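You operate a simulated robot arm through the tools that you are given. There is no shell and no other tool. Be economical: measure what you need, move in short steps, check, and stop when the job is done.

You run a simulated two-armed robot. Do the job below in one go: nothing can be reset, and whatever is moved stays where it is left.

TASK
Use the orange level to set the tilt board level.
Fine: level along the board, display toward you, switched on; green slider to free, turn the tilt knob till it reads 0.0, slider to fixed, switch the level off. Where these are worked on the way, their far stop is far enough and under half their travel is too little: green slider.

The check looks at the end state, three seconds after you hand in, the way a careful person would. Anything else that was tipped, shoved, dropped, spilled or broken makes it a failure.

THE ROBOT
Two 7-joint arms with fingered hands on one trunk, on a base that drives. Base frame: it is fixed to the floor where the robot stands at the start and does not move with it; the origin is under the middle of the robot, x ahead of it, y to its left, z up; the surface under the hand at the start is at about z = 880. Units: mm, rad, N and s.
The left shoulder is at the start at [20, 208, 1323], the right one opposite. Places, roughly: green slider [500, -400, 900]; level button [400, -100, 900]; tilt knob [500, -200, 900]; top of the tilt board [600, -300, 900]. Payload 5 kg a hand.
Tool frame (each hand has its own): the origin (TCP) lies between the finger pads and is the grasp point; the fingertips stand 48 mm ahead of it; z points along the fingers, y is the line along which they close. Largest opening 160 mm; the body of the gripper starts 56 mm behind the TCP. The gripper is a hand of 4 fingers: y runs from the thumb to the fingers, the wrist lies at [-26, -142, -252] in the tool frame, and closing takes about 1.5 s.
Orientation is told as [roll, pitch, yaw] about the base's x, y, z axes, in that order, counted from this pose: with the fingers straight down and the wrist toward the robot, the tool's x, y and z point along [0, 1, 0], [1, 0, 0] and [0, 0, -1] of the base frame.

THE INTERFACE
- The arms move only by the tool drive_tool. It takes "left_deltas", "right_deltas" or both (then of equal length, played together; a hand with none holds still); each is a list of rows, each a list of 6 numbers: the shift along the tool's x, y, z in units of 30 mm (1.0 is 30 mm), then the turn, a rotation vector about the tool's x, y, z in units of 6 degrees (1.0 is 6 degrees). In form: [[tx, ty, tz, wx, wy, wz], ...]. A call has 1 to 10 rows; each row shifts and turns the commanded pose from where the row before left it, along the tool's axes as they then stand. "left_hand" and "right_hand" are, for a hand that has rows, the opening, from 0 (shut) to 1 (fully open), set as the call begins (left out, the last holds). A call with a number of a shift or a turn outside -1 to 1 is refused whole. Each row takes 0.2 s and may step no farther than 50 mm and 0.15 rad from the row before; otherwise, or with a gripper value out of range, the whole call is refused. Where a pose cannot be reached the arm comes as near as it can. A force on the tool above 40 N (or 10 N above the force at the start of the call, whichever is more), or a blocked arm, ends the call early, and 0.2 s more pass. The fingers move at their own pace (about 108 mm/s each) and stop on an object; they squeeze with about 27 N. The grip force told is the motor's: it shows also when the fingers shut on nothing. Time passes only in rows, and 0.2 s behind the last, so rows that do not move let the fingers close. It gives the time, the measured TCP pose, the force on the tool (base axes), the opening and the grip force at its end, in the units of the frame above (readings bear some noise), with the torque about the TCP (base axes, N m) and any sound that the robot's microphone picked up.
- Cameras (640 x 400 px; columns grow to the right, rows downward): "scene" is now at [93.3, -33, 1514.3]; the picture's right is [-0.37, -0.93, 0.00], its down [-0.53, 0.21, -0.82] and it looks along [0.77, -0.30, -0.57] (base axes); focal length 283 px, centre (320, 200). "left" rides on the left gripper at [-87, -133, -189] in its tool frame; the picture's right is [-0.83, -0.26, 0.49], its down [0.51, -0.71, 0.49] and it looks along [0.22, 0.66, 0.72] (tool axes); focal length 238 px, centre (320, 200). "right" rides on the right gripper at [87, -133, -189] in its tool frame; the picture's right is [-0.83, 0.26, -0.49], its down [-0.51, -0.71, 0.49] and it looks along [-0.22, 0.66, 0.72] (tool axes); focal length 238 px, centre (320, 200). There is no depth. A picture from a camera that has moved, and an enlarged one, comes with that camera's place and axes in the base frame and with its lens.
- capture(camera): a new picture of that camera. The clock stands still meanwhile.
- lift_body(by): slides the trunk up (or, below 0, down) by that many mm; the arms and the scene camera ride with it, the base frame stays. It gives what a move gives, with no picture.
- drive_base(legs): drives the robot by 1 to 6 legs, each [ahead, left, turn to the left] in mm, mm and rad, along the robot's own axes; the way and the turn of a leg run together, so that a leg with both is an arc; at most 1500 mm and 3.142 rad a leg. The arms and the cameras ride along, it lands a little off, and it stops where it bumps. It gives what a move gives.
- curl_fingers(index, middle, ring, thumb_bend, thumb_turn, hand): sets how far each is bent, from 0 (flat) to 1 (curled in); at 0.3 the hand is open as for a grip, at 0.7 the pads meet at the TCP. One left out holds its place. A second passes; each finger stops where it meets its share of the squeeze, and holds until it gets a number again. A gripper value or a shape takes the hand back. It gives what a move gives, with no picture; readings hold the bend of each and the force on the fingers (four entries, about 0 where the hand has none), thumb and palm. thumb_turn goes from beside the hand (0) to across from the fingers (1), as for a grip.
- grasp_type(shape, hand): the hand has 4 fingers and takes this shape, open, in about a second: jaw (thumb against the fingers, like two jaws); tri (thumb and two fingers); tip (a fingertip pinch); poke (one finger out to press); point (the index stretched); flat (the hand flat); cup (the hand cupped); fist (a fist). The gripper value then closes the fingers along that shape, each until it touches; the sizes above hold for jaw. It gives what a move gives, with no picture.
- aim_head(pan, tilt): turns the head with the scene camera to pan (to the left, within 1.501 rad either way) and tilt (down, from -0.506 to 1.204), counted from straight ahead of the robot. It gives what a move gives.
- zoom(camera, box): a new picture of the part [left, top, right, bottom] of that camera's present view, enlarged. The clock stands still meanwhile.
- sign_off(): hands the job in; it is judged then, once.

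Work in short steps. Places have to be worked out from the pictures, the camera data and where the tool is seen: move nearer, look again, correct. Check each grasp and each placing, and mend what went wrong. You have 120 turns and 108 pictures in all, those below and enlarged ones among them. Open the grippers and draw the arms clear of the work before you hand the job in, unless the task says otherwise; then end with one line.

The tools are called after "Request:" as name(argument=value, ...) on one line, values as JSON. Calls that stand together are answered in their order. drive_tool: Moves the arms, as the interface text tells. Its arguments: {"type":"object","properties":{"left_deltas":{"type":"array"},"left_hand":{"type":"number"},"right_deltas":{"type":"array"},"right_hand":{"type":"number"}},"required":[]} The other tools are called the same way: lift_body (by) slides the trunk up or down; grasp_type (shape, hand) gives the hand a shape; curl_fingers (index, middle, ring, thumb_bend, thumb_turn, hand) moves the fingers one by one; drive_base (legs) drives the base; aim_head (pan, tilt) turns the head that bears the scene camera; capture (camera) takes a picture; zoom (camera, box) takes an enlarged picture of a part of a camera's view; sign_off () hands the job in.

At the start:

```text
time_s: 0.0
left_tool_pos: [598.5, 27.9, 1233.3]
left_orientation: [0.0, 0.0, -0.001]
left_contact_force: [-1.2, 0.6, 0.4]
left_torque: [0.0, -0.02, -0.02]
left_gripper_width: 159.7
left_finger_force: 0.1
left_shape: jaw
left_bend: [0.3, 0.3, 0.3, 0.3, 0.98]
left_finger forces: [0.1, 0.1, 0.0, 0.0, 0.0, 0.1]
right_tool_pos: [527.2, -514.2, 1300.7]
right_orientation: [0.0, -0.001, -0.001]
right_contact_force: [0.1, 1.1, 0.7]
right_torque: [0.01, -0.03, 0.0]
right_gripper_width: 159.6
right_finger_force: 0.0
right_shape: jaw
right_bend: [0.3, 0.3, 0.3, 0.3, 0.98]
right_finger forces: [0.0, 0.1, 0.1, 0.1, 0.1, 0.0]
trunk travel left (down, up): [-325.0, 365.0]
robot x, y, heading: [1.1, 1.1, 0.005]
head pan, tilt: [-0.377, 0.602]
```

scene: 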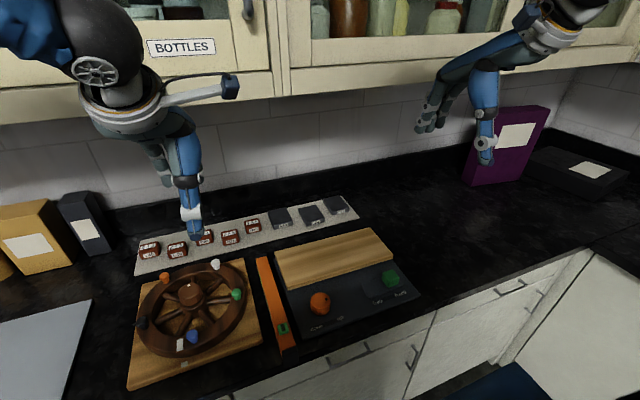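
right: 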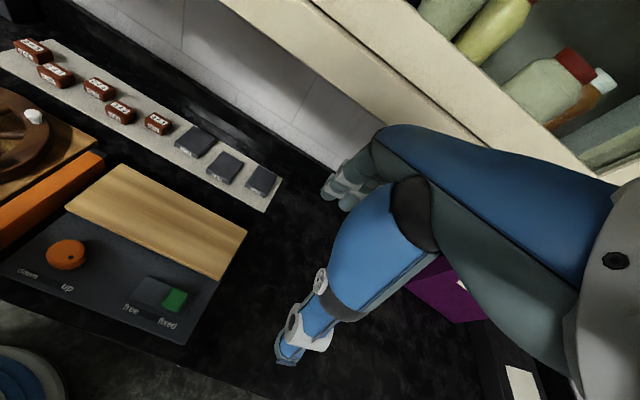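
left: 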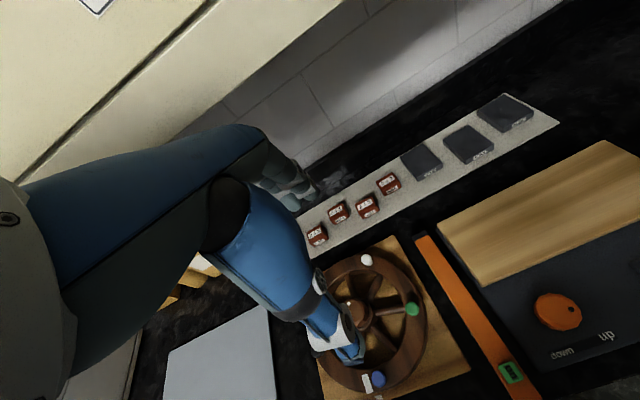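

I look closer at the board, level, knob and slider first.

Request:
zoom(camera="scene", box=[240, 210, 440, 360])

Request:
zoom(camera="right", box=[0, 140, 260, 360])

```text
2.67 times, centred on (340, 285) of scene
camera zoom: at [93.3, -33.0, 1514.3], right [-0.37, -0.93, 0.0], down [-0.53, 0.21, -0.82], along [0.77, -0.3, -0.57], focal length 754 px, centre (267, -27)
```

zoom: 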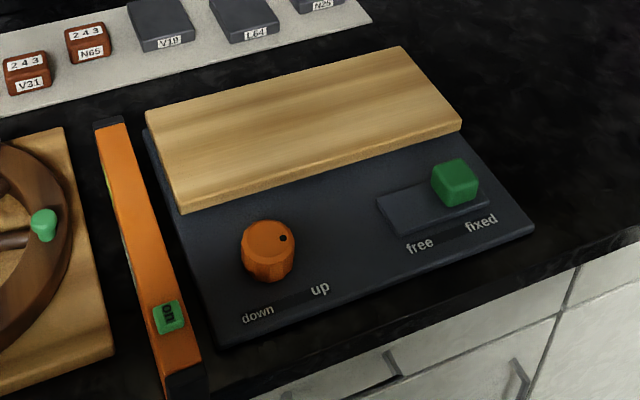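

```text
1.82 times, centred on (130, 250) of right
camera zoom: at [395.9, -426.5, 1489.8], right [0.26, -0.83, 0.49], down [-0.71, -0.51, -0.49], along [0.66, -0.22, -0.72], focal length 433 px, centre (666, 109)
```

zoom: 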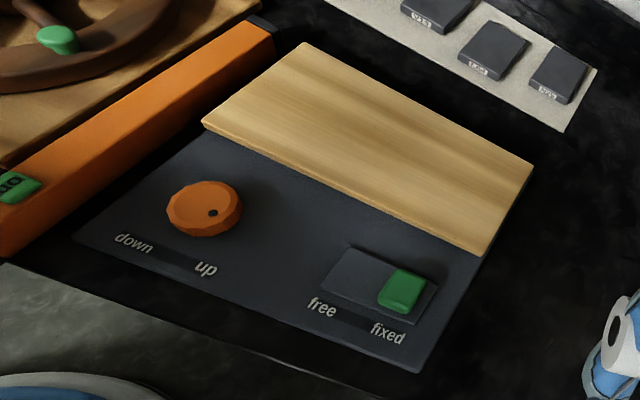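

The level lies along x at about y=-85 (x 390–696), the board's plank at x 555–696, y -126..-438. I look for the level's display and the clearances from the left camera.

Request:
zoom(camera="left", box=[380, 210, 600, 400])

Request:
drive_base(legs=[[-40, -190, 0]])

```text
2.11 times, centred on (490, 305) of left
camera zoom: at [465.8, -59.0, 1422.9], right [-0.26, -0.83, -0.49], down [-0.71, 0.51, -0.49], along [0.66, 0.22, -0.72], focal length 502 px, centre (-38, -21)
```

zoom: 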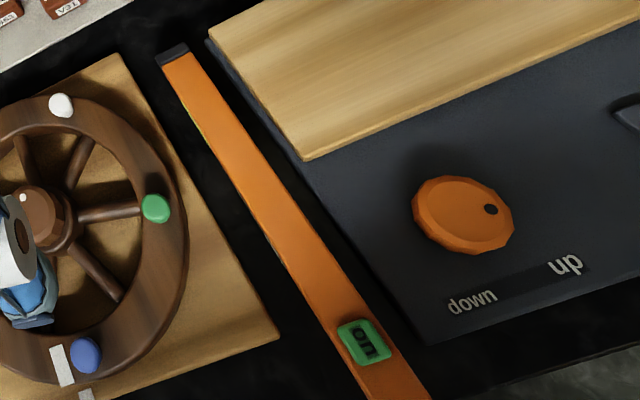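

```text
time_s: 1.6
left_tool_pos: [558.6, -162.1, 1233.9]
left_orientation: [-0.001, -0.001, -0.003]
left_contact_force: [-0.4, -1.1, -0.2]
left_torque: [0.08, -0.04, 0.03]
left_gripper_width: 159.6
left_finger_force: 0.0
left_shape: jaw
left_bend: [0.3, 0.3, 0.3, 0.3, 0.98]
left_finger forces: [0.0, 0.0, 0.0, 0.1, 0.1, 0.1]
right_tool_pos: [486.4, -704.0, 1300.2]
right_orientation: [0.0, -0.001, -0.005]
right_contact_force: [-1.0, -0.9, 0.2]
right_torque: [0.1, -0.04, 0.03]
right_gripper_width: 159.6
right_finger_force: 0.1
right_shape: jaw
right_bend: [0.3, 0.3, 0.3, 0.3, 0.98]
right_finger forces: [0.0, 0.1, 0.1, 0.0, 0.1, 0.0]
trunk travel left (down, up): [-325.0, 365.0]
robot x, y, heading: [-39.3, -188.5, -0.005]
head pan, tilt: [-0.377, 0.602]
```

The base has moved to y≈-188. I aim the head at the level and board and look again.

Request:
aim_head(pan=0.0, tilt=0.75)

Request:
capture(camera="scene")

```text
time_s: 2.4
left_tool_pos: [558.3, -161.6, 1233.6]
left_orientation: [0.0, 0.001, -0.004]
left_contact_force: [-0.1, -0.1, -0.7]
left_torque: [-0.09, 0.03, 0.0]
left_gripper_width: 159.7
left_finger_force: 0.0
left_shape: jaw
left_bend: [0.3, 0.3, 0.3, 0.3, 0.98]
left_finger forces: [0.1, 0.1, 0.0, 0.1, 0.0, 0.0]
right_tool_pos: [487.0, -701.3, 1301.0]
right_orientation: [0.002, 0.002, -0.004]
right_contact_force: [-0.6, 1.4, 0.0]
right_torque: [-0.09, 0.0, -0.03]
right_gripper_width: 159.8
right_finger_force: 0.1
right_shape: jaw
right_bend: [0.3, 0.3, 0.3, 0.3, 0.98]
right_finger forces: [0.1, 0.1, 0.0, 0.1, 0.0, 0.0]
trunk travel left (down, up): [-325.0, 365.0]
robot x, y, heading: [-43.4, -189.8, -0.007]
head pan, tilt: [0.0, 0.75]
```

```text
101 pictures are left
camera scene: at [54.2, -187.2, 1501.5], right [0.0, -1.0, 0.0], down [-0.68, 0.0, -0.73], along [0.73, 0.0, -0.68], focal length 283 px, centre (320, 200)
```

scene: 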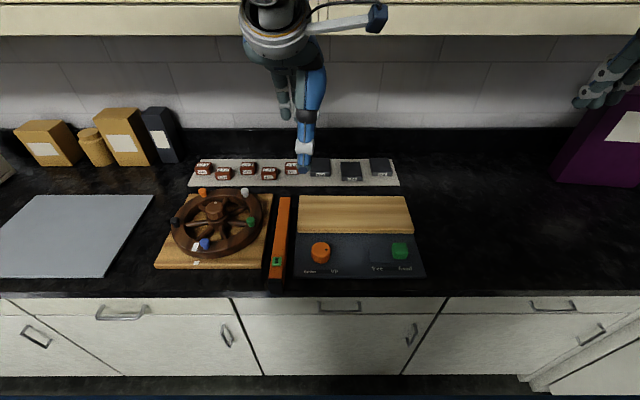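

Zoom for precise triangulation.

Request:
zoom(camera="scene", box=[240, 180, 440, 305])

```text
3.20 times, centred on (340, 242) of scene
camera zoom: at [54.2, -187.2, 1501.5], right [0.0, -1.0, 0.0], down [-0.68, 0.0, -0.73], along [0.73, 0.0, -0.68], focal length 904 px, centre (256, 64)
```

zoom: 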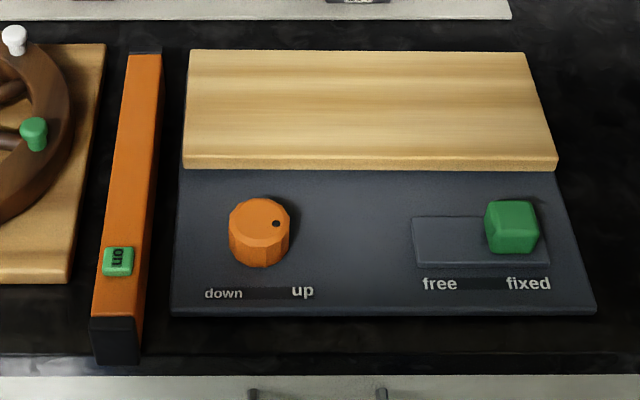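

Level: about 30 wide, 60 high, x 395–672, y≈-84, top z≈939; button near (442,-85,942). Plank top z≈925, centre (623,-283). I set the left hand to poke and bring it above the button.

Request:
grasp_type(shape="poke", hand="left")

Request:
drive_tool(left_deltas=[[0.367, -0.557, 0.8, 0, 0, 0], [0.367, -0.557, 0.8, 0, 0, 0], [0.367, -0.557, 0.8, 0, 0, 0], [0.367, -0.557, 0.8, 0, 0, 0], [0.367, -0.557, 0.8, 0, 0, 0], [0.367, -0.557, 0.8, 0, 0, 0], [0.367, -0.557, 0.8, 0, 0, 0]])

Request:
capture(camera="left")

Request:
capture(camera="scene")

```text
time_s: 3.3
left_tool_pos: [559.1, -161.2, 1234.0]
left_orientation: [0.0, 0.0, -0.004]
left_contact_force: [-1.0, 0.1, -0.2]
left_torque: [-0.04, -0.02, 0.03]
left_gripper_width: 0.0
left_finger_force: 0.0
left_shape: poke
left_bend: [0.7, 0.7, 0.99, 1.0, 1.0]
left_finger forces: [0.0, 0.1, 0.1, 0.1, 0.0, 0.0]
right_tool_pos: [486.8, -701.6, 1299.9]
right_orientation: [0.0, 0.001, -0.005]
right_contact_force: [-0.7, -0.6, -0.3]
right_torque: [-0.03, 0.05, 0.01]
right_gripper_width: 159.5
right_finger_force: 0.1
right_shape: jaw
right_bend: [0.3, 0.3, 0.3, 0.3, 0.98]
right_finger forces: [0.0, 0.0, 0.0, 0.0, 0.0, 0.1]
trunk travel left (down, up): [-325.0, 365.0]
robot x, y, heading: [-42.7, -190.1, -0.005]
head pan, tilt: [0.0, 0.75]
```

```text
time_s: 4.9
left_tool_pos: [443.7, -82.8, 1067.2]
left_orientation: [-0.002, 0.0, -0.003]
left_contact_force: [0.5, 0.3, -0.3]
left_torque: [-0.01, 0.06, -0.04]
left_gripper_width: 0.1
left_finger_force: 0.0
left_shape: poke
left_bend: [0.7, 0.7, 0.99, 1.0, 1.0]
left_finger forces: [0.1, 0.0, 0.1, 0.0, 0.1, 0.1]
right_tool_pos: [488.0, -702.3, 1299.4]
right_orientation: [0.0, 0.003, -0.005]
right_contact_force: [0.6, 0.4, 0.2]
right_torque: [-0.01, 0.01, 0.0]
right_gripper_width: 159.6
right_finger_force: 0.2
right_shape: jaw
right_bend: [0.3, 0.3, 0.3, 0.3, 0.98]
right_finger forces: [0.1, 0.0, 0.0, 0.1, 0.0, 0.0]
trunk travel left (down, up): [-325.0, 365.0]
robot x, y, heading: [-40.9, -190.7, -0.005]
head pan, tilt: [0.0, 0.75]
```

```text
99 pictures are left
camera left: at [309.8, -169.5, 1256.9], right [-0.26, -0.83, -0.49], down [-0.71, 0.51, -0.49], along [0.66, 0.22, -0.72], focal length 238 px, centre (320, 200)
```

left: 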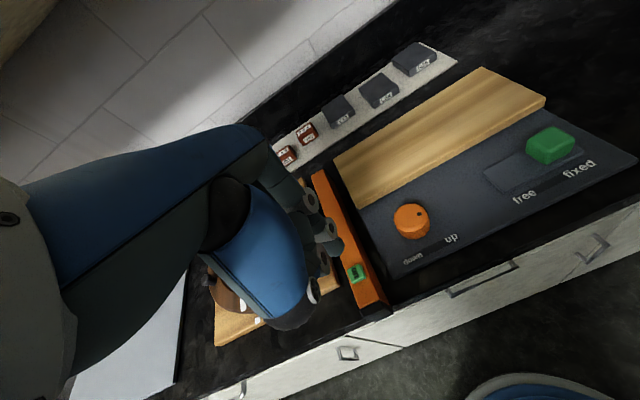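

```text
98 pictures are left
camera scene: at [54.5, -187.5, 1501.5], right [0.0, -1.0, 0.0], down [-0.68, 0.0, -0.73], along [0.73, 0.0, -0.68], focal length 283 px, centre (320, 200)
```

scene: 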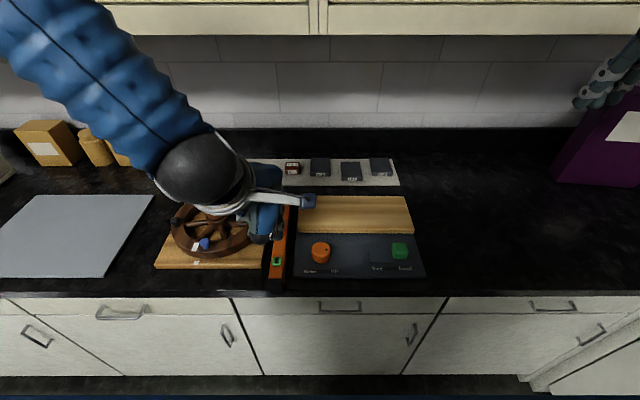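

I need to see the pointing fingertip; zoom the left camera.

Request:
zoom(camera="left", box=[230, 150, 430, 340])

Request:
capture(camera="right")

```text
2.11 times, centred on (330, 245) of left
camera zoom: at [309.8, -169.5, 1256.9], right [-0.26, -0.83, -0.49], down [-0.71, 0.51, -0.49], along [0.66, 0.22, -0.72], focal length 502 px, centre (299, 105)
```

zoom: 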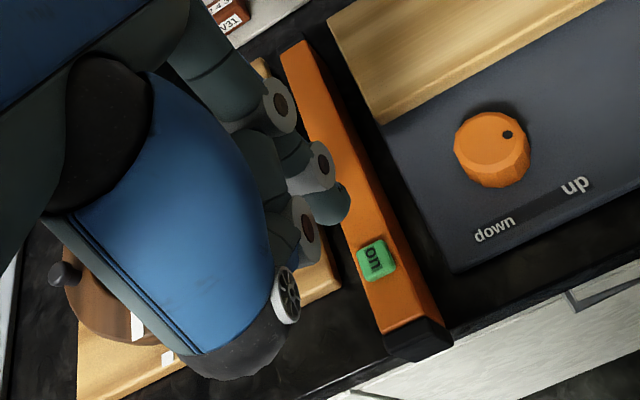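

```text
96 pictures are left
camera right: at [355.0, -614.7, 1489.7], right [0.26, -0.84, 0.49], down [-0.71, -0.5, -0.49], along [0.65, -0.22, -0.72], focal length 238 px, centre (320, 200)
```

right: 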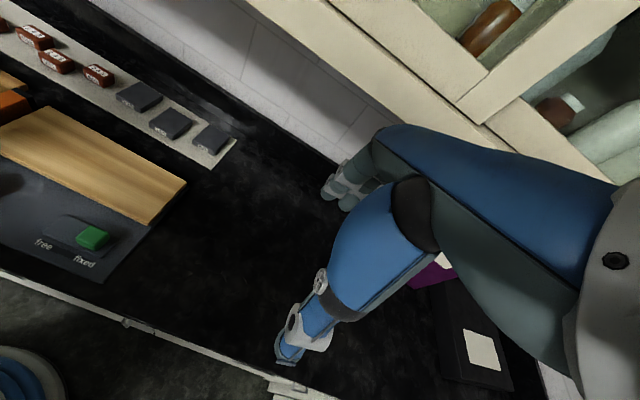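

The extended fingertip appears to be near TCP + 48 mm, at about (449,-93). I shift slightly, descend about 55 mm and look again.

Request:
drive_tool(left_deltas=[[0.15, -0.15, 0.9, 0, 0, 0], [0.1, -0.1, 0.9, 0, 0, 0]])

Request:
zoom(camera="left", box=[230, 150, 430, 340])

Request:
zoom(camera="scene", box=[220, 190, 340, 290])

```text
time_s: 5.5
left_tool_pos: [436.9, -75.6, 1010.8]
left_orientation: [0.002, -0.001, -0.005]
left_contact_force: [0.5, -0.3, 0.5]
left_torque: [0.03, 0.03, 0.0]
left_gripper_width: 0.1
left_finger_force: 0.2
left_shape: poke
left_bend: [0.7, 0.7, 0.99, 1.0, 1.0]
left_finger forces: [0.0, 0.0, 0.1, 0.0, 0.0, 0.0]
right_tool_pos: [487.2, -702.3, 1300.1]
right_orientation: [-0.001, 0.001, -0.003]
right_contact_force: [0.6, -0.4, 0.5]
right_torque: [0.02, 0.06, 0.0]
right_gripper_width: 159.5
right_finger_force: 0.0
right_shape: jaw
right_bend: [0.3, 0.3, 0.3, 0.3, 0.98]
right_finger forces: [0.1, 0.1, 0.0, 0.0, 0.0, 0.1]
trunk travel left (down, up): [-325.0, 365.0]
robot x, y, heading: [-41.9, -186.9, -0.004]
head pan, tilt: [0.0, 0.75]
```

```text
2.11 times, centred on (330, 245) of left
camera zoom: at [303.0, -162.9, 1200.7], right [-0.26, -0.83, -0.49], down [-0.71, 0.51, -0.49], along [0.66, 0.22, -0.72], focal length 502 px, centre (299, 105)
```

zoom: 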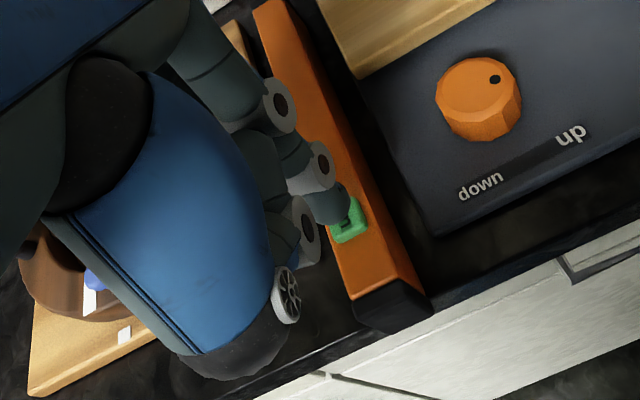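

```text
4.00 times, centred on (280, 240) of scene
camera zoom: at [54.8, -188.0, 1501.4], right [0.0, -1.0, 0.0], down [-0.68, 0.0, -0.73], along [0.73, 0.0, -0.68], focal length 1131 px, centre (480, 40)
```

zoom: 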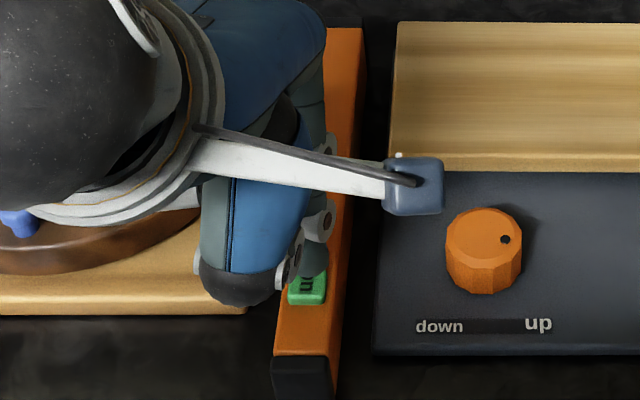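

Fingertip ≈ (440,-91,963), button ≈ (442,-87,942). I shift y by +4 and press down in small steps.

Request:
drive_tool(left_deltas=[[0.13, 0.05, 0.4, 0, 0, 0], [0, 0, 0.2, 0, 0, 0], [0, 0, 0.1, 0, 0, 0], [0, 0, 0.1, 0, 0, 0]])

Request:
zoom(camera="left", box=[230, 150, 430, 340])

```text
time_s: 6.5
left_tool_pos: [435.8, -72.4, 987.5]
left_orientation: [0.0, 0.0, -0.002]
left_contact_force: [1.0, 0.6, 2.0]
left_torque: [0.0, -0.04, 0.02]
left_gripper_width: 0.3
left_finger_force: 0.0
left_shape: poke
left_bend: [0.7, 0.7, 0.99, 1.0, 1.0]
left_finger forces: [1.2, 0.1, 0.0, 0.0, 0.0, 0.1]
right_tool_pos: [487.2, -701.9, 1299.8]
right_orientation: [0.001, 0.0, -0.004]
right_contact_force: [-0.2, -0.5, 0.5]
right_torque: [0.02, -0.02, 0.02]
right_gripper_width: 159.6
right_finger_force: 0.0
right_shape: jaw
right_bend: [0.3, 0.3, 0.3, 0.3, 0.98]
right_finger forces: [0.1, 0.0, 0.0, 0.0, 0.1, 0.0]
trunk travel left (down, up): [-325.0, 365.0]
robot x, y, heading: [-43.1, -189.1, -0.003]
head pan, tilt: [0.0, 0.75]
heard: click
```

```text
2.11 times, centred on (330, 245) of left
camera zoom: at [303.3, -158.8, 1177.0], right [-0.26, -0.83, -0.49], down [-0.71, 0.51, -0.49], along [0.66, 0.22, -0.72], focal length 502 px, centre (299, 105)
```

zoom: 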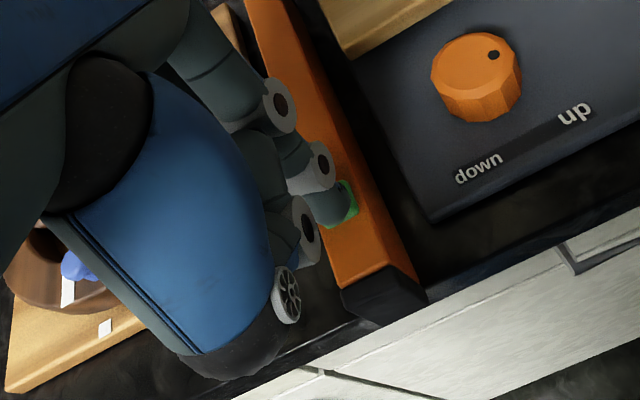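

A click was heard at ~2 N: the level should be on. I lift clear, take the jaw shape and start turning the hand to yaw -90°.

Request:
drive_tool(left_deltas=[[0, 0, -1, 0, 0, 0], [0, 0.3, -1, 0, 0, 0], [0, 0.5, -1, 0, 0, 0], [0, 0.5, -1, 0, 0, 0], [0, 0.5, -0.8, 0, 0, 0], [0, 0.3, 0, 0, 0, 1], [0, 0.3, 0, 0, 0, 1], [0, 0, 0, 0, 0, 1], [0, 0, 0, 0, 0, 1], [0, 0, 0, 0, 0, 1]])

Request:
grasp_type(shape="jaw", hand="left")

Request:
drive_tool(left_deltas=[[0, 0, 0, 0, 0, 1], [0, 0, 0, 0, 0, 1], [0, 0, 0, 0, 0, 1], [0, 0, 0, 0, 0, 1], [0, 0, 0, 0, 0, 1], [0, 0, 0, 0, 0, 1], [0, 0, 0, 0, 0, 1], [0, 0, 0, 0, 0, 1], [0, 0, 0, 0, 0, 1], [0, 0, 0, 0, 0, 1]])

Request:
capture(camera="left")

```text
time_s: 8.7
left_tool_pos: [507.5, -73.0, 1130.5]
left_orientation: [0.0, 0.0, -0.529]
left_contact_force: [0.3, 1.2, -0.2]
left_torque: [-0.04, 0.01, -0.04]
left_gripper_width: 0.0
left_finger_force: 0.0
left_shape: poke
left_bend: [0.7, 0.7, 0.99, 1.0, 1.0]
left_finger forces: [0.0, 0.0, 0.0, 0.0, 0.0, 0.0]
right_tool_pos: [487.0, -701.8, 1300.3]
right_orientation: [-0.001, -0.001, -0.005]
right_contact_force: [-0.1, -0.4, 0.4]
right_torque: [-0.06, 0.02, 0.02]
right_gripper_width: 159.8
right_finger_force: 0.0
right_shape: jaw
right_bend: [0.3, 0.3, 0.3, 0.3, 0.98]
right_finger forces: [0.0, 0.0, 0.1, 0.1, 0.0, 0.0]
trunk travel left (down, up): [-325.0, 365.0]
robot x, y, heading: [-43.3, -185.2, -0.002]
head pan, tilt: [0.0, 0.75]
```

```text
time_s: 9.6
left_tool_pos: [508.0, -72.5, 1131.2]
left_orientation: [0.001, 0.001, -0.527]
left_contact_force: [0.3, -0.1, -0.6]
left_torque: [-0.01, -0.02, -0.01]
left_gripper_width: 160.0
left_finger_force: 0.0
left_shape: jaw
left_bend: [0.3, 0.3, 0.3, 0.3, 0.98]
left_finger forces: [0.0, 0.0, 0.0, 0.0, 0.0, 0.1]
right_tool_pos: [485.9, -701.1, 1299.5]
right_orientation: [-0.001, -0.002, -0.003]
right_contact_force: [-0.2, 0.4, -0.5]
right_torque: [0.02, 0.03, -0.01]
right_gripper_width: 159.5
right_finger_force: 0.0
right_shape: jaw
right_bend: [0.3, 0.3, 0.3, 0.3, 0.98]
right_finger forces: [0.1, 0.1, 0.0, 0.0, 0.1, 0.0]
trunk travel left (down, up): [-325.0, 365.0]
robot x, y, heading: [-42.1, -183.2, -0.004]
head pan, tilt: [0.0, 0.75]
```

```text
time_s: 11.8
left_tool_pos: [508.4, -72.8, 1131.1]
left_orientation: [0.0, -0.001, -1.577]
left_contact_force: [0.8, 0.1, -0.2]
left_torque: [0.01, 0.01, -0.02]
left_gripper_width: 159.8
left_finger_force: 0.0
left_shape: jaw
left_bend: [0.3, 0.3, 0.3, 0.3, 0.98]
left_finger forces: [0.0, 0.0, 0.0, 0.1, 0.1, 0.0]
right_tool_pos: [488.0, -701.2, 1300.4]
right_orientation: [0.0, 0.0, -0.004]
right_contact_force: [-1.0, -0.3, 0.1]
right_torque: [-0.01, 0.06, 0.02]
right_gripper_width: 159.6
right_finger_force: 0.0
right_shape: jaw
right_bend: [0.3, 0.3, 0.3, 0.3, 0.98]
right_finger forces: [0.0, 0.0, 0.0, 0.0, 0.0, 0.0]
trunk travel left (down, up): [-325.0, 365.0]
robot x, y, heading: [-36.0, -184.2, -0.004]
head pan, tilt: [0.0, 0.75]
```

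```text
92 pictures are left
camera left: at [422.5, 59.9, 1320.6], right [-0.83, 0.26, -0.49], down [0.51, 0.71, -0.49], along [0.21, -0.66, -0.72], focal length 238 px, centre (320, 200)
```

left: 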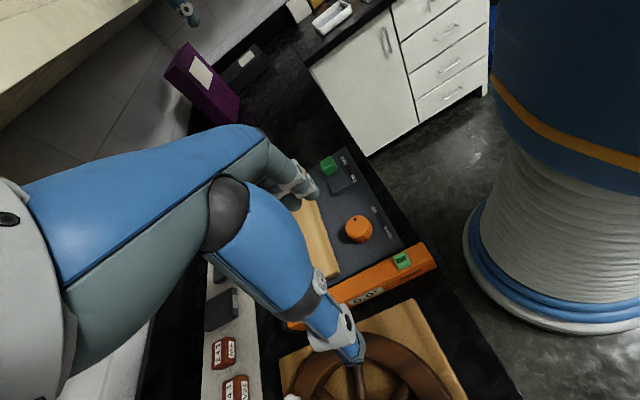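

The display is on the +y side as expected, so it will face me after +90°. I zoom to read it.

Request:
zoom(camera="left", box=[280, 230, 450, 350])

Request:
zoom(camera="scene", box=[200, 170, 380, 300])

```text
3.33 times, centred on (365, 290) of left
camera zoom: at [422.5, 59.9, 1320.6], right [-0.83, 0.26, -0.49], down [0.51, 0.71, -0.49], along [0.21, -0.66, -0.72], focal length 794 px, centre (170, -100)
```

zoom: 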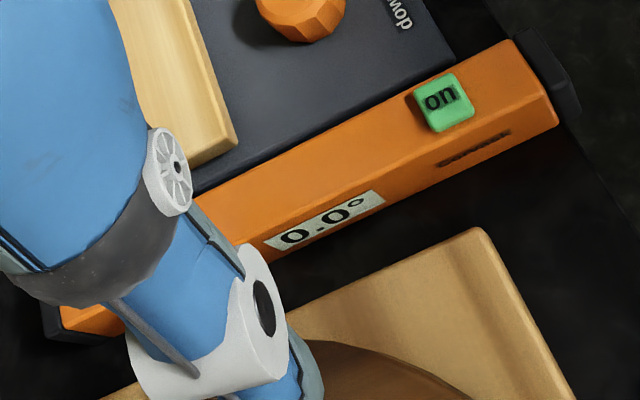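

```text
3.08 times, centred on (290, 235) of scene
camera zoom: at [54.7, -187.5, 1501.5], right [0.0, -1.0, 0.0], down [-0.68, 0.0, -0.73], along [0.73, 0.0, -0.68], focal length 870 px, centre (412, 92)
```

zoom: 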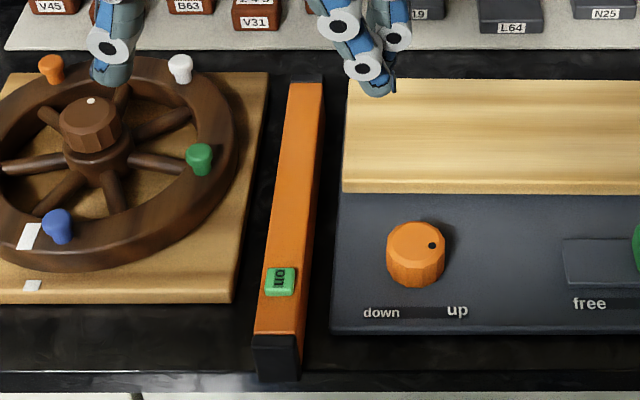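

The level is on and reads 0.0° on the counter. I narrow the jaw to ~55 mm, centre on y=-84 and go down partway.

Request:
drive_tool(left_hand=0.36, left_deltas=[[0.1, 0.37, 0, 0, 0, 0], [0, 0, 0.5, 0, 0, 0], [0, 0, 0.8, 0, 0, 0], [0, 0, 0.8, 0, 0, 0], [0, 0, 0.8, 0, 0, 0], [0, 0, 0.8, 0, 0, 0], [0, 0, 0, 0, 0, 0]])

Request:
zoom(camera="scene", box=[200, 170, 380, 300])

Request:
zoom(camera="left", box=[220, 140, 480, 330])

```text
time_s: 13.4
left_tool_pos: [510.5, -84.4, 1018.8]
left_orientation: [-0.001, 0.001, -1.574]
left_contact_force: [0.2, -0.6, 0.3]
left_torque: [0.03, -0.01, 0.0]
left_gripper_width: 58.1
left_finger_force: 0.0
left_shape: jaw
left_bend: [0.74, 0.51, 0.48, 0.73, 1.0]
left_finger forces: [0.0, 0.0, 0.0, 0.1, 0.0, 0.1]
right_tool_pos: [486.1, -702.6, 1300.8]
right_orientation: [-0.001, -0.002, -0.004]
right_contact_force: [-1.2, 0.3, 0.9]
right_torque: [-0.02, -0.06, 0.02]
right_gripper_width: 159.5
right_finger_force: 0.1
right_shape: jaw
right_bend: [0.3, 0.3, 0.3, 0.3, 0.98]
right_finger forces: [0.0, 0.0, 0.1, 0.0, 0.0, 0.0]
trunk travel left (down, up): [-325.0, 365.0]
robot x, y, heading: [-42.1, -187.3, -0.004]
head pan, tilt: [0.0, 0.75]
```

```text
3.08 times, centred on (290, 235) of scene
camera zoom: at [53.5, -187.6, 1501.6], right [0.0, -1.0, 0.0], down [-0.68, 0.0, -0.73], along [0.73, 0.0, -0.68], focal length 870 px, centre (412, 92)
```

zoom: 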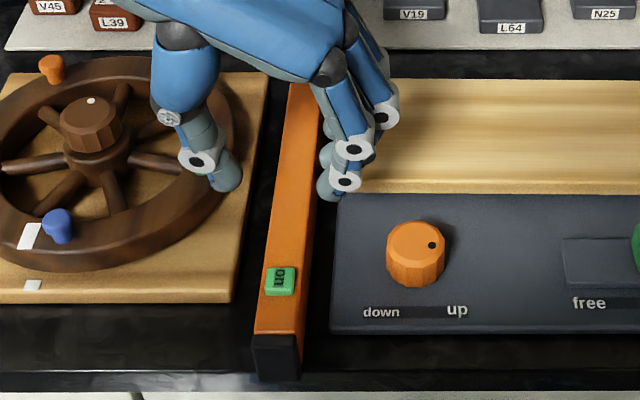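

```text
2.11 times, centred on (350, 235) of left
camera zoom: at [423.2, 48.1, 1209.4], right [-0.83, 0.26, -0.49], down [0.51, 0.71, -0.49], along [0.22, -0.66, -0.72], focal length 502 px, centre (257, 126)
```

zoom: 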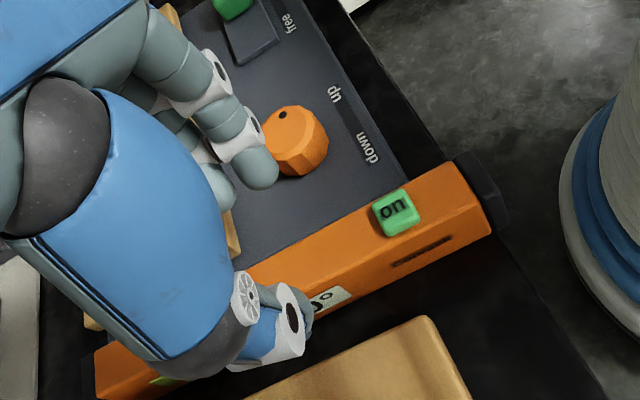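

The fingers straddle the level symmetrically. I move 12 mm toward me to keep off the plank, narrow a bit more and go down so that the tips end near z≈900.

Request:
drive_tool(left_hand=0.31, left_deltas=[[-0.4, 0.0, 0, 0, 0, 0], [0, 0, 0, 0, 0, 0], [0, 0, 0.8, 0, 0, 0], [0, 0, 0.8, 0, 0, 0], [0, 0, 0.7, 0, 0, 0]])

Request:
zoom(camera="scene", box=[200, 170, 380, 300])

Request:
zoom(camera="left", box=[220, 140, 480, 330])

```text
time_s: 14.6
left_tool_pos: [498.1, -84.2, 951.4]
left_orientation: [-0.001, 0.002, -1.574]
left_contact_force: [-1.8, -0.1, 0.0]
left_torque: [0.0, 0.08, -0.08]
left_gripper_width: 50.0
left_finger_force: 0.0
left_shape: jaw
left_bend: [0.74, 0.53, 0.51, 0.74, 1.0]
left_finger forces: [0.1, 0.1, 2.1, 0.0, 0.0, 0.0]
right_tool_pos: [488.6, -701.3, 1300.5]
right_orientation: [-0.001, 0.0, -0.003]
right_contact_force: [0.1, -0.3, -0.7]
right_torque: [-0.04, 0.04, -0.03]
right_gripper_width: 159.7
right_finger_force: 0.1
right_shape: jaw
right_bend: [0.3, 0.3, 0.3, 0.3, 0.98]
right_finger forces: [0.1, 0.0, 0.0, 0.1, 0.0, 0.0]
trunk travel left (down, up): [-325.0, 365.0]
robot x, y, heading: [-42.2, -185.4, -0.001]
head pan, tilt: [0.0, 0.75]
```

```text
3.08 times, centred on (290, 235) of scene
camera zoom: at [54.6, -187.4, 1501.4], right [0.0, -1.0, 0.0], down [-0.68, 0.0, -0.73], along [0.73, 0.0, -0.68], focal length 870 px, centre (412, 92)
```

zoom: 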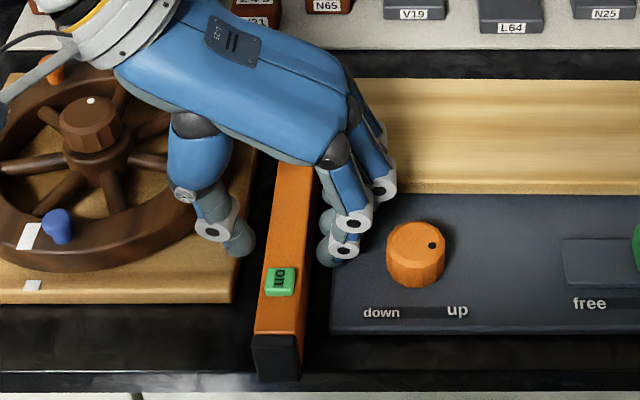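

```text
2.11 times, centred on (350, 235) of left
camera zoom: at [411.9, 48.7, 1140.6], right [-0.83, 0.26, -0.49], down [0.51, 0.71, -0.49], along [0.21, -0.66, -0.72], focal length 502 px, centre (257, 126)
```

zoom: 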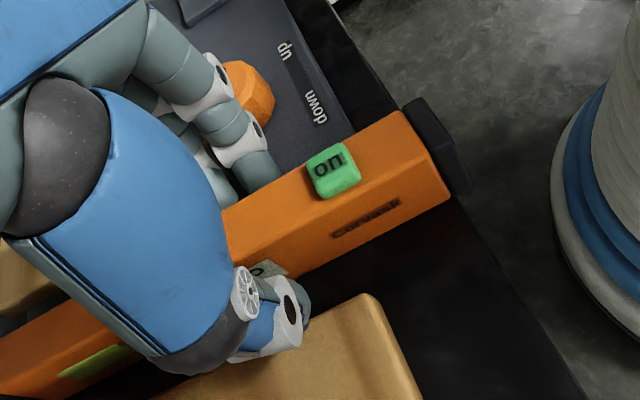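

One finger (ring) feels 2 N, probably touching the plank's front edge. I lift slightly, move 14 mm back toward me, lower again, and close.

Request:
drive_tool(left_deltas=[[0, 0, -0.4, 0, 0, 0], [-0.47, 0, 0, 0, 0, 0], [0, 0, 0.45, 0, 0, 0], [0, 0, 0, 0, 0, 0]])

```text
time_s: 15.6
left_tool_pos: [484.6, -83.4, 949.9]
left_orientation: [0.003, 0.001, -1.574]
left_contact_force: [0.0, -0.1, 6.1]
left_torque: [0.36, 0.05, 0.0]
left_gripper_width: 50.4
left_finger_force: 0.0
left_shape: jaw
left_bend: [0.74, 0.53, 0.51, 0.74, 1.0]
left_finger forces: [0.0, 0.1, 0.0, 0.0, 6.9, 0.0]
right_tool_pos: [486.1, -701.6, 1300.7]
right_orientation: [0.0, 0.001, -0.002]
right_contact_force: [-0.8, 0.0, 0.3]
right_torque: [0.02, -0.05, 0.01]
right_gripper_width: 159.5
right_finger_force: 0.1
right_shape: jaw
right_bend: [0.3, 0.3, 0.3, 0.3, 0.98]
right_finger forces: [0.0, 0.0, 0.1, 0.0, 0.0, 0.0]
trunk travel left (down, up): [-325.0, 365.0]
robot x, y, heading: [-36.3, -191.6, 0.002]
head pan, tilt: [0.0, 0.75]
```

The thumb rests on the wheel's base board (6 N). I raise 8 mm before closing.

Request:
drive_tool(left_deltas=[[0, 0, -0.27, 0, 0, 0], [0, 0, 0, 0, 0, 0]])

Request:
drive_tool(left_hand=0.0, left_deltas=[[0, 0, 0, 0, 0, 0], [0, 0, 0, 0, 0, 0], [0, 0, 0, 0, 0, 0], [0, 0, 0, 0, 0, 0], [0, 0, 0, 0, 0, 0], [0, 0, 0, 0, 0, 0]])

Request:
zoom(camera="scene", box=[200, 170, 380, 300])

Request:
zoom(camera="left", box=[220, 140, 480, 330])

```text
time_s: 16.2
left_tool_pos: [484.9, -83.9, 957.8]
left_orientation: [-0.002, 0.0, -1.573]
left_contact_force: [0.3, -0.5, 0.2]
left_torque: [0.01, 0.02, 0.01]
left_gripper_width: 49.9
left_finger_force: 0.0
left_shape: jaw
left_bend: [0.74, 0.53, 0.51, 0.74, 1.0]
left_finger forces: [0.0, 0.1, 0.0, 0.1, 0.0, 0.0]
right_tool_pos: [487.1, -702.0, 1300.7]
right_orientation: [0.0, 0.001, -0.004]
right_contact_force: [-0.5, 1.1, 1.2]
right_torque: [0.01, 0.04, 0.0]
right_gripper_width: 159.3
right_finger_force: 0.1
right_shape: jaw
right_bend: [0.3, 0.3, 0.3, 0.3, 0.98]
right_finger forces: [0.1, 0.1, 0.0, 0.0, 0.0, 0.0]
trunk travel left (down, up): [-325.0, 365.0]
robot x, y, heading: [-41.4, -189.3, 0.004]
head pan, tilt: [0.0, 0.75]
```

```text
time_s: 17.6
left_tool_pos: [484.8, -83.8, 959.2]
left_orientation: [-0.001, 0.0, -1.574]
left_contact_force: [-0.2, 0.3, 0.0]
left_torque: [-0.01, 0.04, -0.01]
left_gripper_width: 28.0
left_finger_force: 26.7
left_shape: jaw
left_bend: [0.73, 0.59, 0.59, 0.74, 1.0]
left_finger forces: [13.9, 6.5, 2.9, 0.0, 23.1, 0.0]
right_tool_pos: [488.0, -702.9, 1301.2]
right_orientation: [0.001, -0.001, -0.004]
right_contact_force: [1.0, 0.7, -0.6]
right_torque: [-0.02, -0.01, 0.0]
right_gripper_width: 159.9
right_finger_force: 0.1
right_shape: jaw
right_bend: [0.3, 0.3, 0.3, 0.3, 0.98]
right_finger forces: [0.0, 0.0, 0.0, 0.0, 0.0, 0.0]
trunk travel left (down, up): [-325.0, 365.0]
robot x, y, heading: [-38.2, -186.4, -0.006]
head pan, tilt: [0.0, 0.75]
```

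```text
3.08 times, centred on (290, 235) of scene
camera zoom: at [54.3, -187.6, 1501.5], right [0.0, -1.0, 0.0], down [-0.68, 0.0, -0.73], along [0.73, 0.0, -0.68], focal length 870 px, centre (412, 92)
```

zoom: 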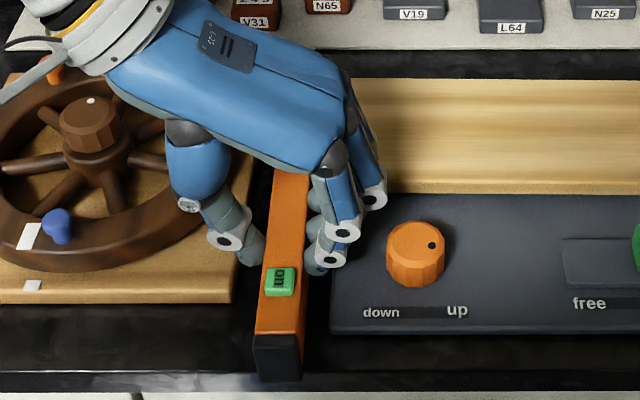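

```text
2.11 times, centred on (350, 235) of left
camera zoom: at [398.0, 48.9, 1147.7], right [-0.83, 0.26, -0.49], down [0.51, 0.71, -0.49], along [0.22, -0.66, -0.72], focal length 502 px, centre (257, 126)
```

zoom: 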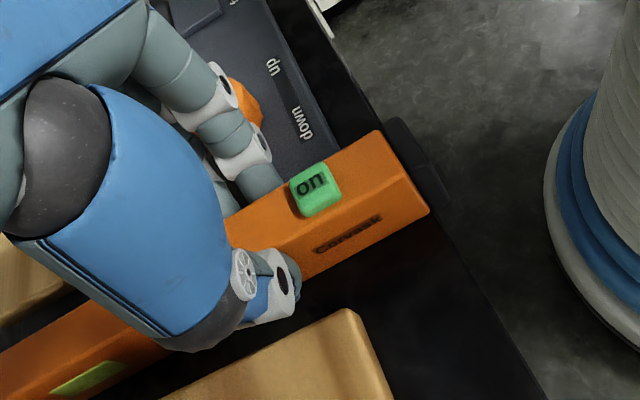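

The level is gripped (28 mm, 27 N). I lift 20 mm and check that it stays level and whether it slips.

Request:
drive_tool(left_deltas=[[0, 0, -0.2, 0, 0, 0], [0, 0, -0.3, 0, 0, 0], [0, 0, -0.3, 0, 0, 0]])

Request:
zoom(camera="scene", box=[200, 170, 380, 300])

```text
time_s: 18.4
left_tool_pos: [484.3, -84.3, 982.5]
left_orientation: [-0.001, 0.001, -1.574]
left_contact_force: [-0.5, 0.2, -3.3]
left_torque: [-0.01, 0.16, 0.0]
left_gripper_width: 27.8
left_finger_force: 26.5
left_shape: jaw
left_bend: [0.73, 0.6, 0.6, 0.74, 1.0]
left_finger forces: [14.9, 5.7, 2.9, 0.0, 23.5, 0.0]
right_tool_pos: [487.1, -702.4, 1301.4]
right_orientation: [0.0, -0.001, -0.003]
right_contact_force: [-1.0, -0.4, 0.4]
right_torque: [-0.02, 0.0, 0.0]
right_gripper_width: 159.4
right_finger_force: 0.0
right_shape: jaw
right_bend: [0.3, 0.3, 0.3, 0.3, 0.98]
right_finger forces: [0.1, 0.1, 0.0, 0.0, 0.0, 0.0]
trunk travel left (down, up): [-325.0, 365.0]
robot x, y, heading: [-40.5, -186.7, -0.005]
head pan, tilt: [0.0, 0.75]
```

```text
3.08 times, centred on (290, 235) of scene
camera zoom: at [54.2, -187.6, 1501.5], right [0.0, -1.0, 0.0], down [-0.68, 0.0, -0.73], along [0.73, 0.0, -0.68], focal length 870 px, centre (412, 92)
```

zoom: 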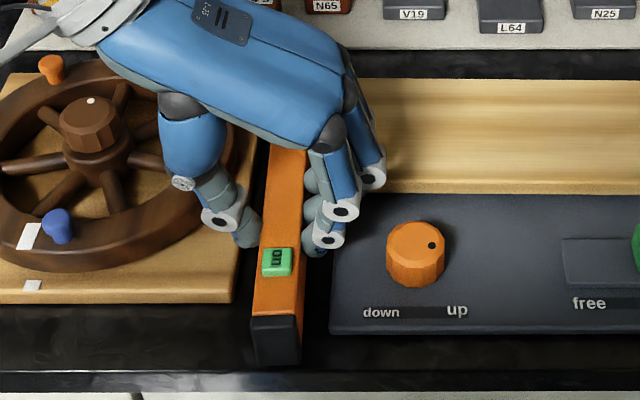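

It holds (3.3 N, level). I raise it to clear everything, then turn +90°.

Request:
drive_tool(left_deltas=[[0, 0, -0.7, 0, 0, 0], [0, 0, -0.9, 0, 0, 0], [0, 0, -0.9, 0, 0, 0], [0, 0, -0.9, 0, 0, 0], [0, 0, -0.6, 0, 0, -0.5], [0, 0, 0, 0, 0, -0.75], [0, 0, 0, 0, 0, -0.75], [0, 0, 0, 0, 0, -0.75], [0, 0, 0, 0, 0, -0.75], [0, 0, 0, 0, 0, -0.75]])

Request:
drive_tool(left_deltas=[[0, 0, 0, 0, 0, -1], [0, 0, 0, 0, 0, -1], [0, 0, 0, 0, 0, -1], [0, 0, 0, 0, 0, -1], [0, 0, 0, 0, 0, -1], [0, 0, 0, 0, 0, -1], [0, 0, 0, 0, 0, -1], [0, 0, 0, 0, 0, -1], [0, 0, 0, 0, 0, -1], [0, 0, 0, 0, 0, -1]])

Request:
capture(camera="scene")

```text
time_s: 20.6
left_tool_pos: [484.8, -83.8, 1101.3]
left_orientation: [0.0, -0.001, -1.129]
left_contact_force: [-0.6, -1.3, -3.5]
left_torque: [-0.08, 0.17, 0.0]
left_gripper_width: 27.8
left_finger_force: 27.0
left_shape: jaw
left_bend: [0.73, 0.6, 0.6, 0.74, 1.0]
left_finger forces: [15.1, 5.4, 3.1, 0.1, 23.7, 0.0]
right_tool_pos: [487.1, -703.1, 1301.2]
right_orientation: [0.0, 0.0, -0.001]
right_contact_force: [-0.5, -0.5, -0.8]
right_torque: [0.06, -0.05, 0.03]
right_gripper_width: 159.6
right_finger_force: 0.1
right_shape: jaw
right_bend: [0.3, 0.3, 0.3, 0.3, 0.98]
right_finger forces: [0.0, 0.0, 0.0, 0.1, 0.0, 0.0]
trunk travel left (down, up): [-325.0, 365.0]
robot x, y, heading: [-40.6, -184.1, -0.005]
head pan, tilt: [0.0, 0.75]
```

```text
time_s: 22.8
left_tool_pos: [484.9, -85.7, 1102.5]
left_orientation: [0.0, -0.001, -0.08]
left_contact_force: [0.2, -1.1, -3.1]
left_torque: [-0.11, 0.0, -0.02]
left_gripper_width: 27.6
left_finger_force: 26.7
left_shape: jaw
left_bend: [0.73, 0.6, 0.61, 0.74, 1.0]
left_finger forces: [15.2, 5.1, 3.2, 0.1, 23.5, 0.0]
right_tool_pos: [486.0, -703.5, 1300.0]
right_orientation: [0.0, -0.001, -0.005]
right_contact_force: [0.7, -0.9, 0.5]
right_torque: [0.09, -0.04, 0.03]
right_gripper_width: 159.7
right_finger_force: 0.1
right_shape: jaw
right_bend: [0.3, 0.3, 0.3, 0.3, 0.98]
right_finger forces: [0.0, 0.0, 0.1, 0.0, 0.0, 0.0]
trunk travel left (down, up): [-325.0, 365.0]
robot x, y, heading: [-39.9, -187.5, 0.001]
head pan, tilt: [0.0, 0.75]
```

```text
82 pictures are left
camera scene: at [53.7, -188.9, 1501.5], right [0.0, -1.0, 0.0], down [-0.68, 0.0, -0.73], along [0.73, 0.0, -0.68], focal length 283 px, centre (320, 200)
```

scene: 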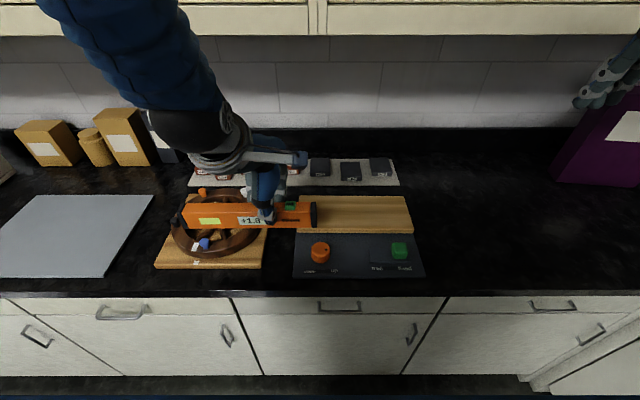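

Display faces me. I finish the turn and move over the board: TCP target (623,-332).

Request:
drive_tool(left_deltas=[[0, 0, 0, 0, 0, -0.76], [-0.91, 0.51, 0, 0, 0, 0], [-0.91, 0.51, 0, 0, 0, 0], [-0.91, 0.51, 0, 0, 0, 0], [-0.91, 0.51, 0, 0, 0, 0], [-0.91, 0.51, 0, 0, 0, 0], [-0.91, 0.51, 0, 0, 0, 0], [-0.91, 0.51, 0, 0, 0, 0], [-0.91, 0.51, 0, 0, 0, 0], [-0.91, 0.51, 0, 0, 0, 0]])

Request:
zoom(camera="scene", box=[220, 120, 460, 290])

Request:
capture(camera="left")

```text
time_s: 25.0
left_tool_pos: [623.7, -329.1, 1100.2]
left_orientation: [0.002, 0.002, 0.0]
left_contact_force: [0.9, 0.0, -3.1]
left_torque: [-0.18, 0.08, 0.0]
left_gripper_width: 27.6
left_finger_force: 26.7
left_shape: jaw
left_bend: [0.73, 0.6, 0.61, 0.74, 1.0]
left_finger forces: [15.4, 5.0, 3.2, 0.0, 23.5, 0.0]
right_tool_pos: [488.4, -703.9, 1299.1]
right_orientation: [-0.002, 0.002, -0.004]
right_contact_force: [0.9, -0.6, 0.1]
right_torque: [0.08, 0.03, 0.01]
right_gripper_width: 159.7
right_finger_force: 0.0
right_shape: jaw
right_bend: [0.3, 0.3, 0.3, 0.3, 0.98]
right_finger forces: [0.1, 0.0, 0.0, 0.0, 0.0, 0.0]
trunk travel left (down, up): [-325.0, 365.0]
robot x, y, heading: [-39.7, -184.5, -0.006]
head pan, tilt: [0.0, 0.75]
```

```text
2.35 times, centred on (340, 205) of scene
camera zoom: at [55.6, -188.9, 1501.3], right [0.0, -1.0, 0.0], down [-0.68, 0.0, -0.73], along [0.73, 0.0, -0.68], focal length 665 px, centre (273, 188)
```

zoom: 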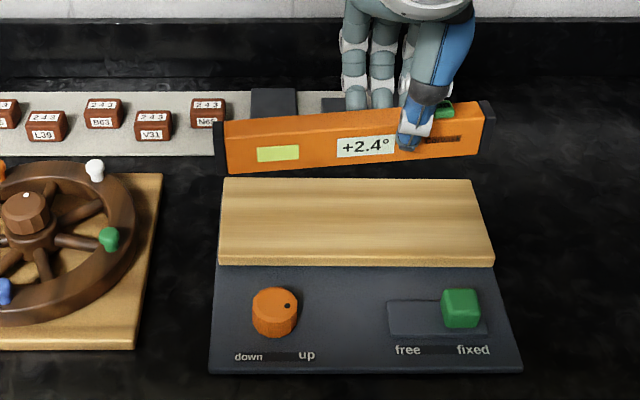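

```text
80 pictures are left
camera left: at [490.3, -416.8, 1289.3], right [-0.26, -0.83, -0.49], down [-0.71, 0.51, -0.49], along [0.65, 0.22, -0.72], focal length 238 px, centre (320, 200)
```

left: 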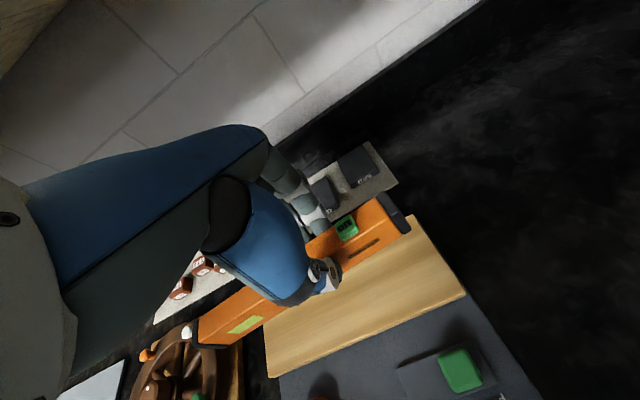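

The level droops 2.4° in the grip (slow slip). I shift 8 mm right and lower to just above the plank.

Request:
drive_tool(left_deltas=[[-0.25, 0, 0.7, 0, 0, 0], [0, 0, 0.7, 0, 0, 0], [0, 0, 0.7, 0, 0, 0], [0, 0, 0.5, 0, 0, 0]])

Request:
zoom(camera="scene", box=[240, 150, 440, 290])

```text
time_s: 26.0
left_tool_pos: [622.8, -338.0, 1023.0]
left_orientation: [0.002, 0.002, -0.002]
left_contact_force: [-0.1, -0.6, -1.8]
left_torque: [-0.17, 0.04, -0.01]
left_gripper_width: 27.8
left_finger_force: 27.1
left_shape: jaw
left_bend: [0.73, 0.6, 0.61, 0.74, 1.0]
left_finger forces: [15.4, 5.1, 3.1, 0.0, 23.5, 0.1]
right_tool_pos: [487.8, -702.6, 1299.1]
right_orientation: [-0.001, 0.0, -0.005]
right_contact_force: [0.6, -0.7, 0.2]
right_torque: [-0.01, 0.03, 0.03]
right_gripper_width: 160.0
right_finger_force: 0.0
right_shape: jaw
right_bend: [0.3, 0.3, 0.3, 0.3, 0.98]
right_finger forces: [0.0, 0.0, 0.0, 0.0, 0.0, 0.1]
trunk travel left (down, up): [-325.0, 365.0]
robot x, y, heading: [-39.5, -188.6, -0.003]
head pan, tilt: [0.0, 0.75]
```

```text
2.86 times, centred on (340, 220) of scene
camera zoom: at [55.0, -187.9, 1501.4], right [0.0, -1.0, 0.0], down [-0.68, 0.0, -0.73], along [0.73, 0.0, -0.68], focal length 808 px, centre (263, 143)
```

zoom: 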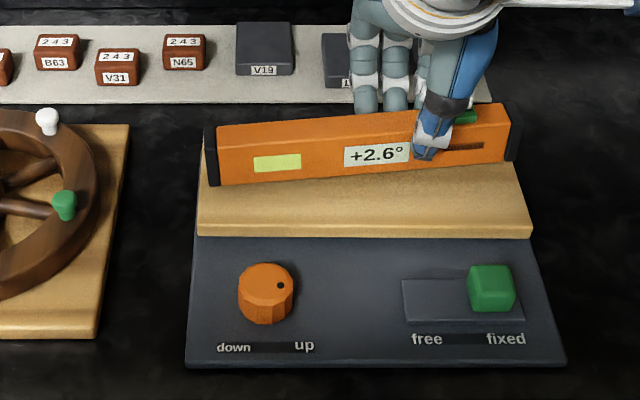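

Level is ~10 mm above the plank, well placed. I lower in small steps watching the force.

Request:
drive_tool(left_deltas=[[0, 0, 0.15, 0, 0, 0], [0, 0, 0.1, 0, 0, 0], [0, 0, 0.1, 0, 0, 0], [0, 0, 0, 0, 0, 0]])

Request:
zoom(camera="scene", box=[240, 150, 440, 290])

```text
time_s: 27.0
left_tool_pos: [621.7, -337.9, 1013.4]
left_orientation: [0.0, 0.001, -0.002]
left_contact_force: [-1.0, -0.7, -2.6]
left_torque: [-0.17, 0.02, -0.01]
left_gripper_width: 27.8
left_finger_force: 27.0
left_shape: jaw
left_bend: [0.73, 0.6, 0.61, 0.74, 1.0]
left_finger forces: [15.3, 4.8, 3.2, 0.1, 23.5, 0.0]
right_tool_pos: [485.5, -701.8, 1301.3]
right_orientation: [0.001, 0.0, -0.005]
right_contact_force: [0.3, -0.1, -0.3]
right_torque: [0.01, 0.03, -0.01]
right_gripper_width: 159.4
right_finger_force: 0.0
right_shape: jaw
right_bend: [0.3, 0.3, 0.3, 0.3, 0.98]
right_finger forces: [0.1, 0.1, 0.0, 0.0, 0.0, 0.0]
trunk travel left (down, up): [-325.0, 365.0]
robot x, y, heading: [-40.1, -187.3, -0.004]
head pan, tilt: [0.0, 0.75]
```

```text
2.86 times, centred on (340, 220) of scene
camera zoom: at [54.3, -187.8, 1501.5], right [0.0, -1.0, 0.0], down [-0.68, 0.0, -0.73], along [0.73, 0.0, -0.68], focal length 808 px, centre (263, 143)
```

zoom: 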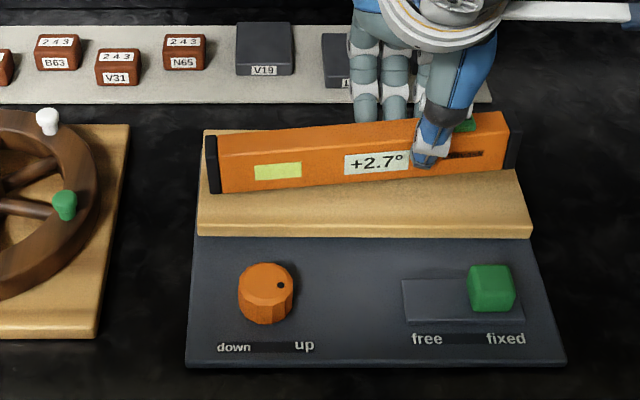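

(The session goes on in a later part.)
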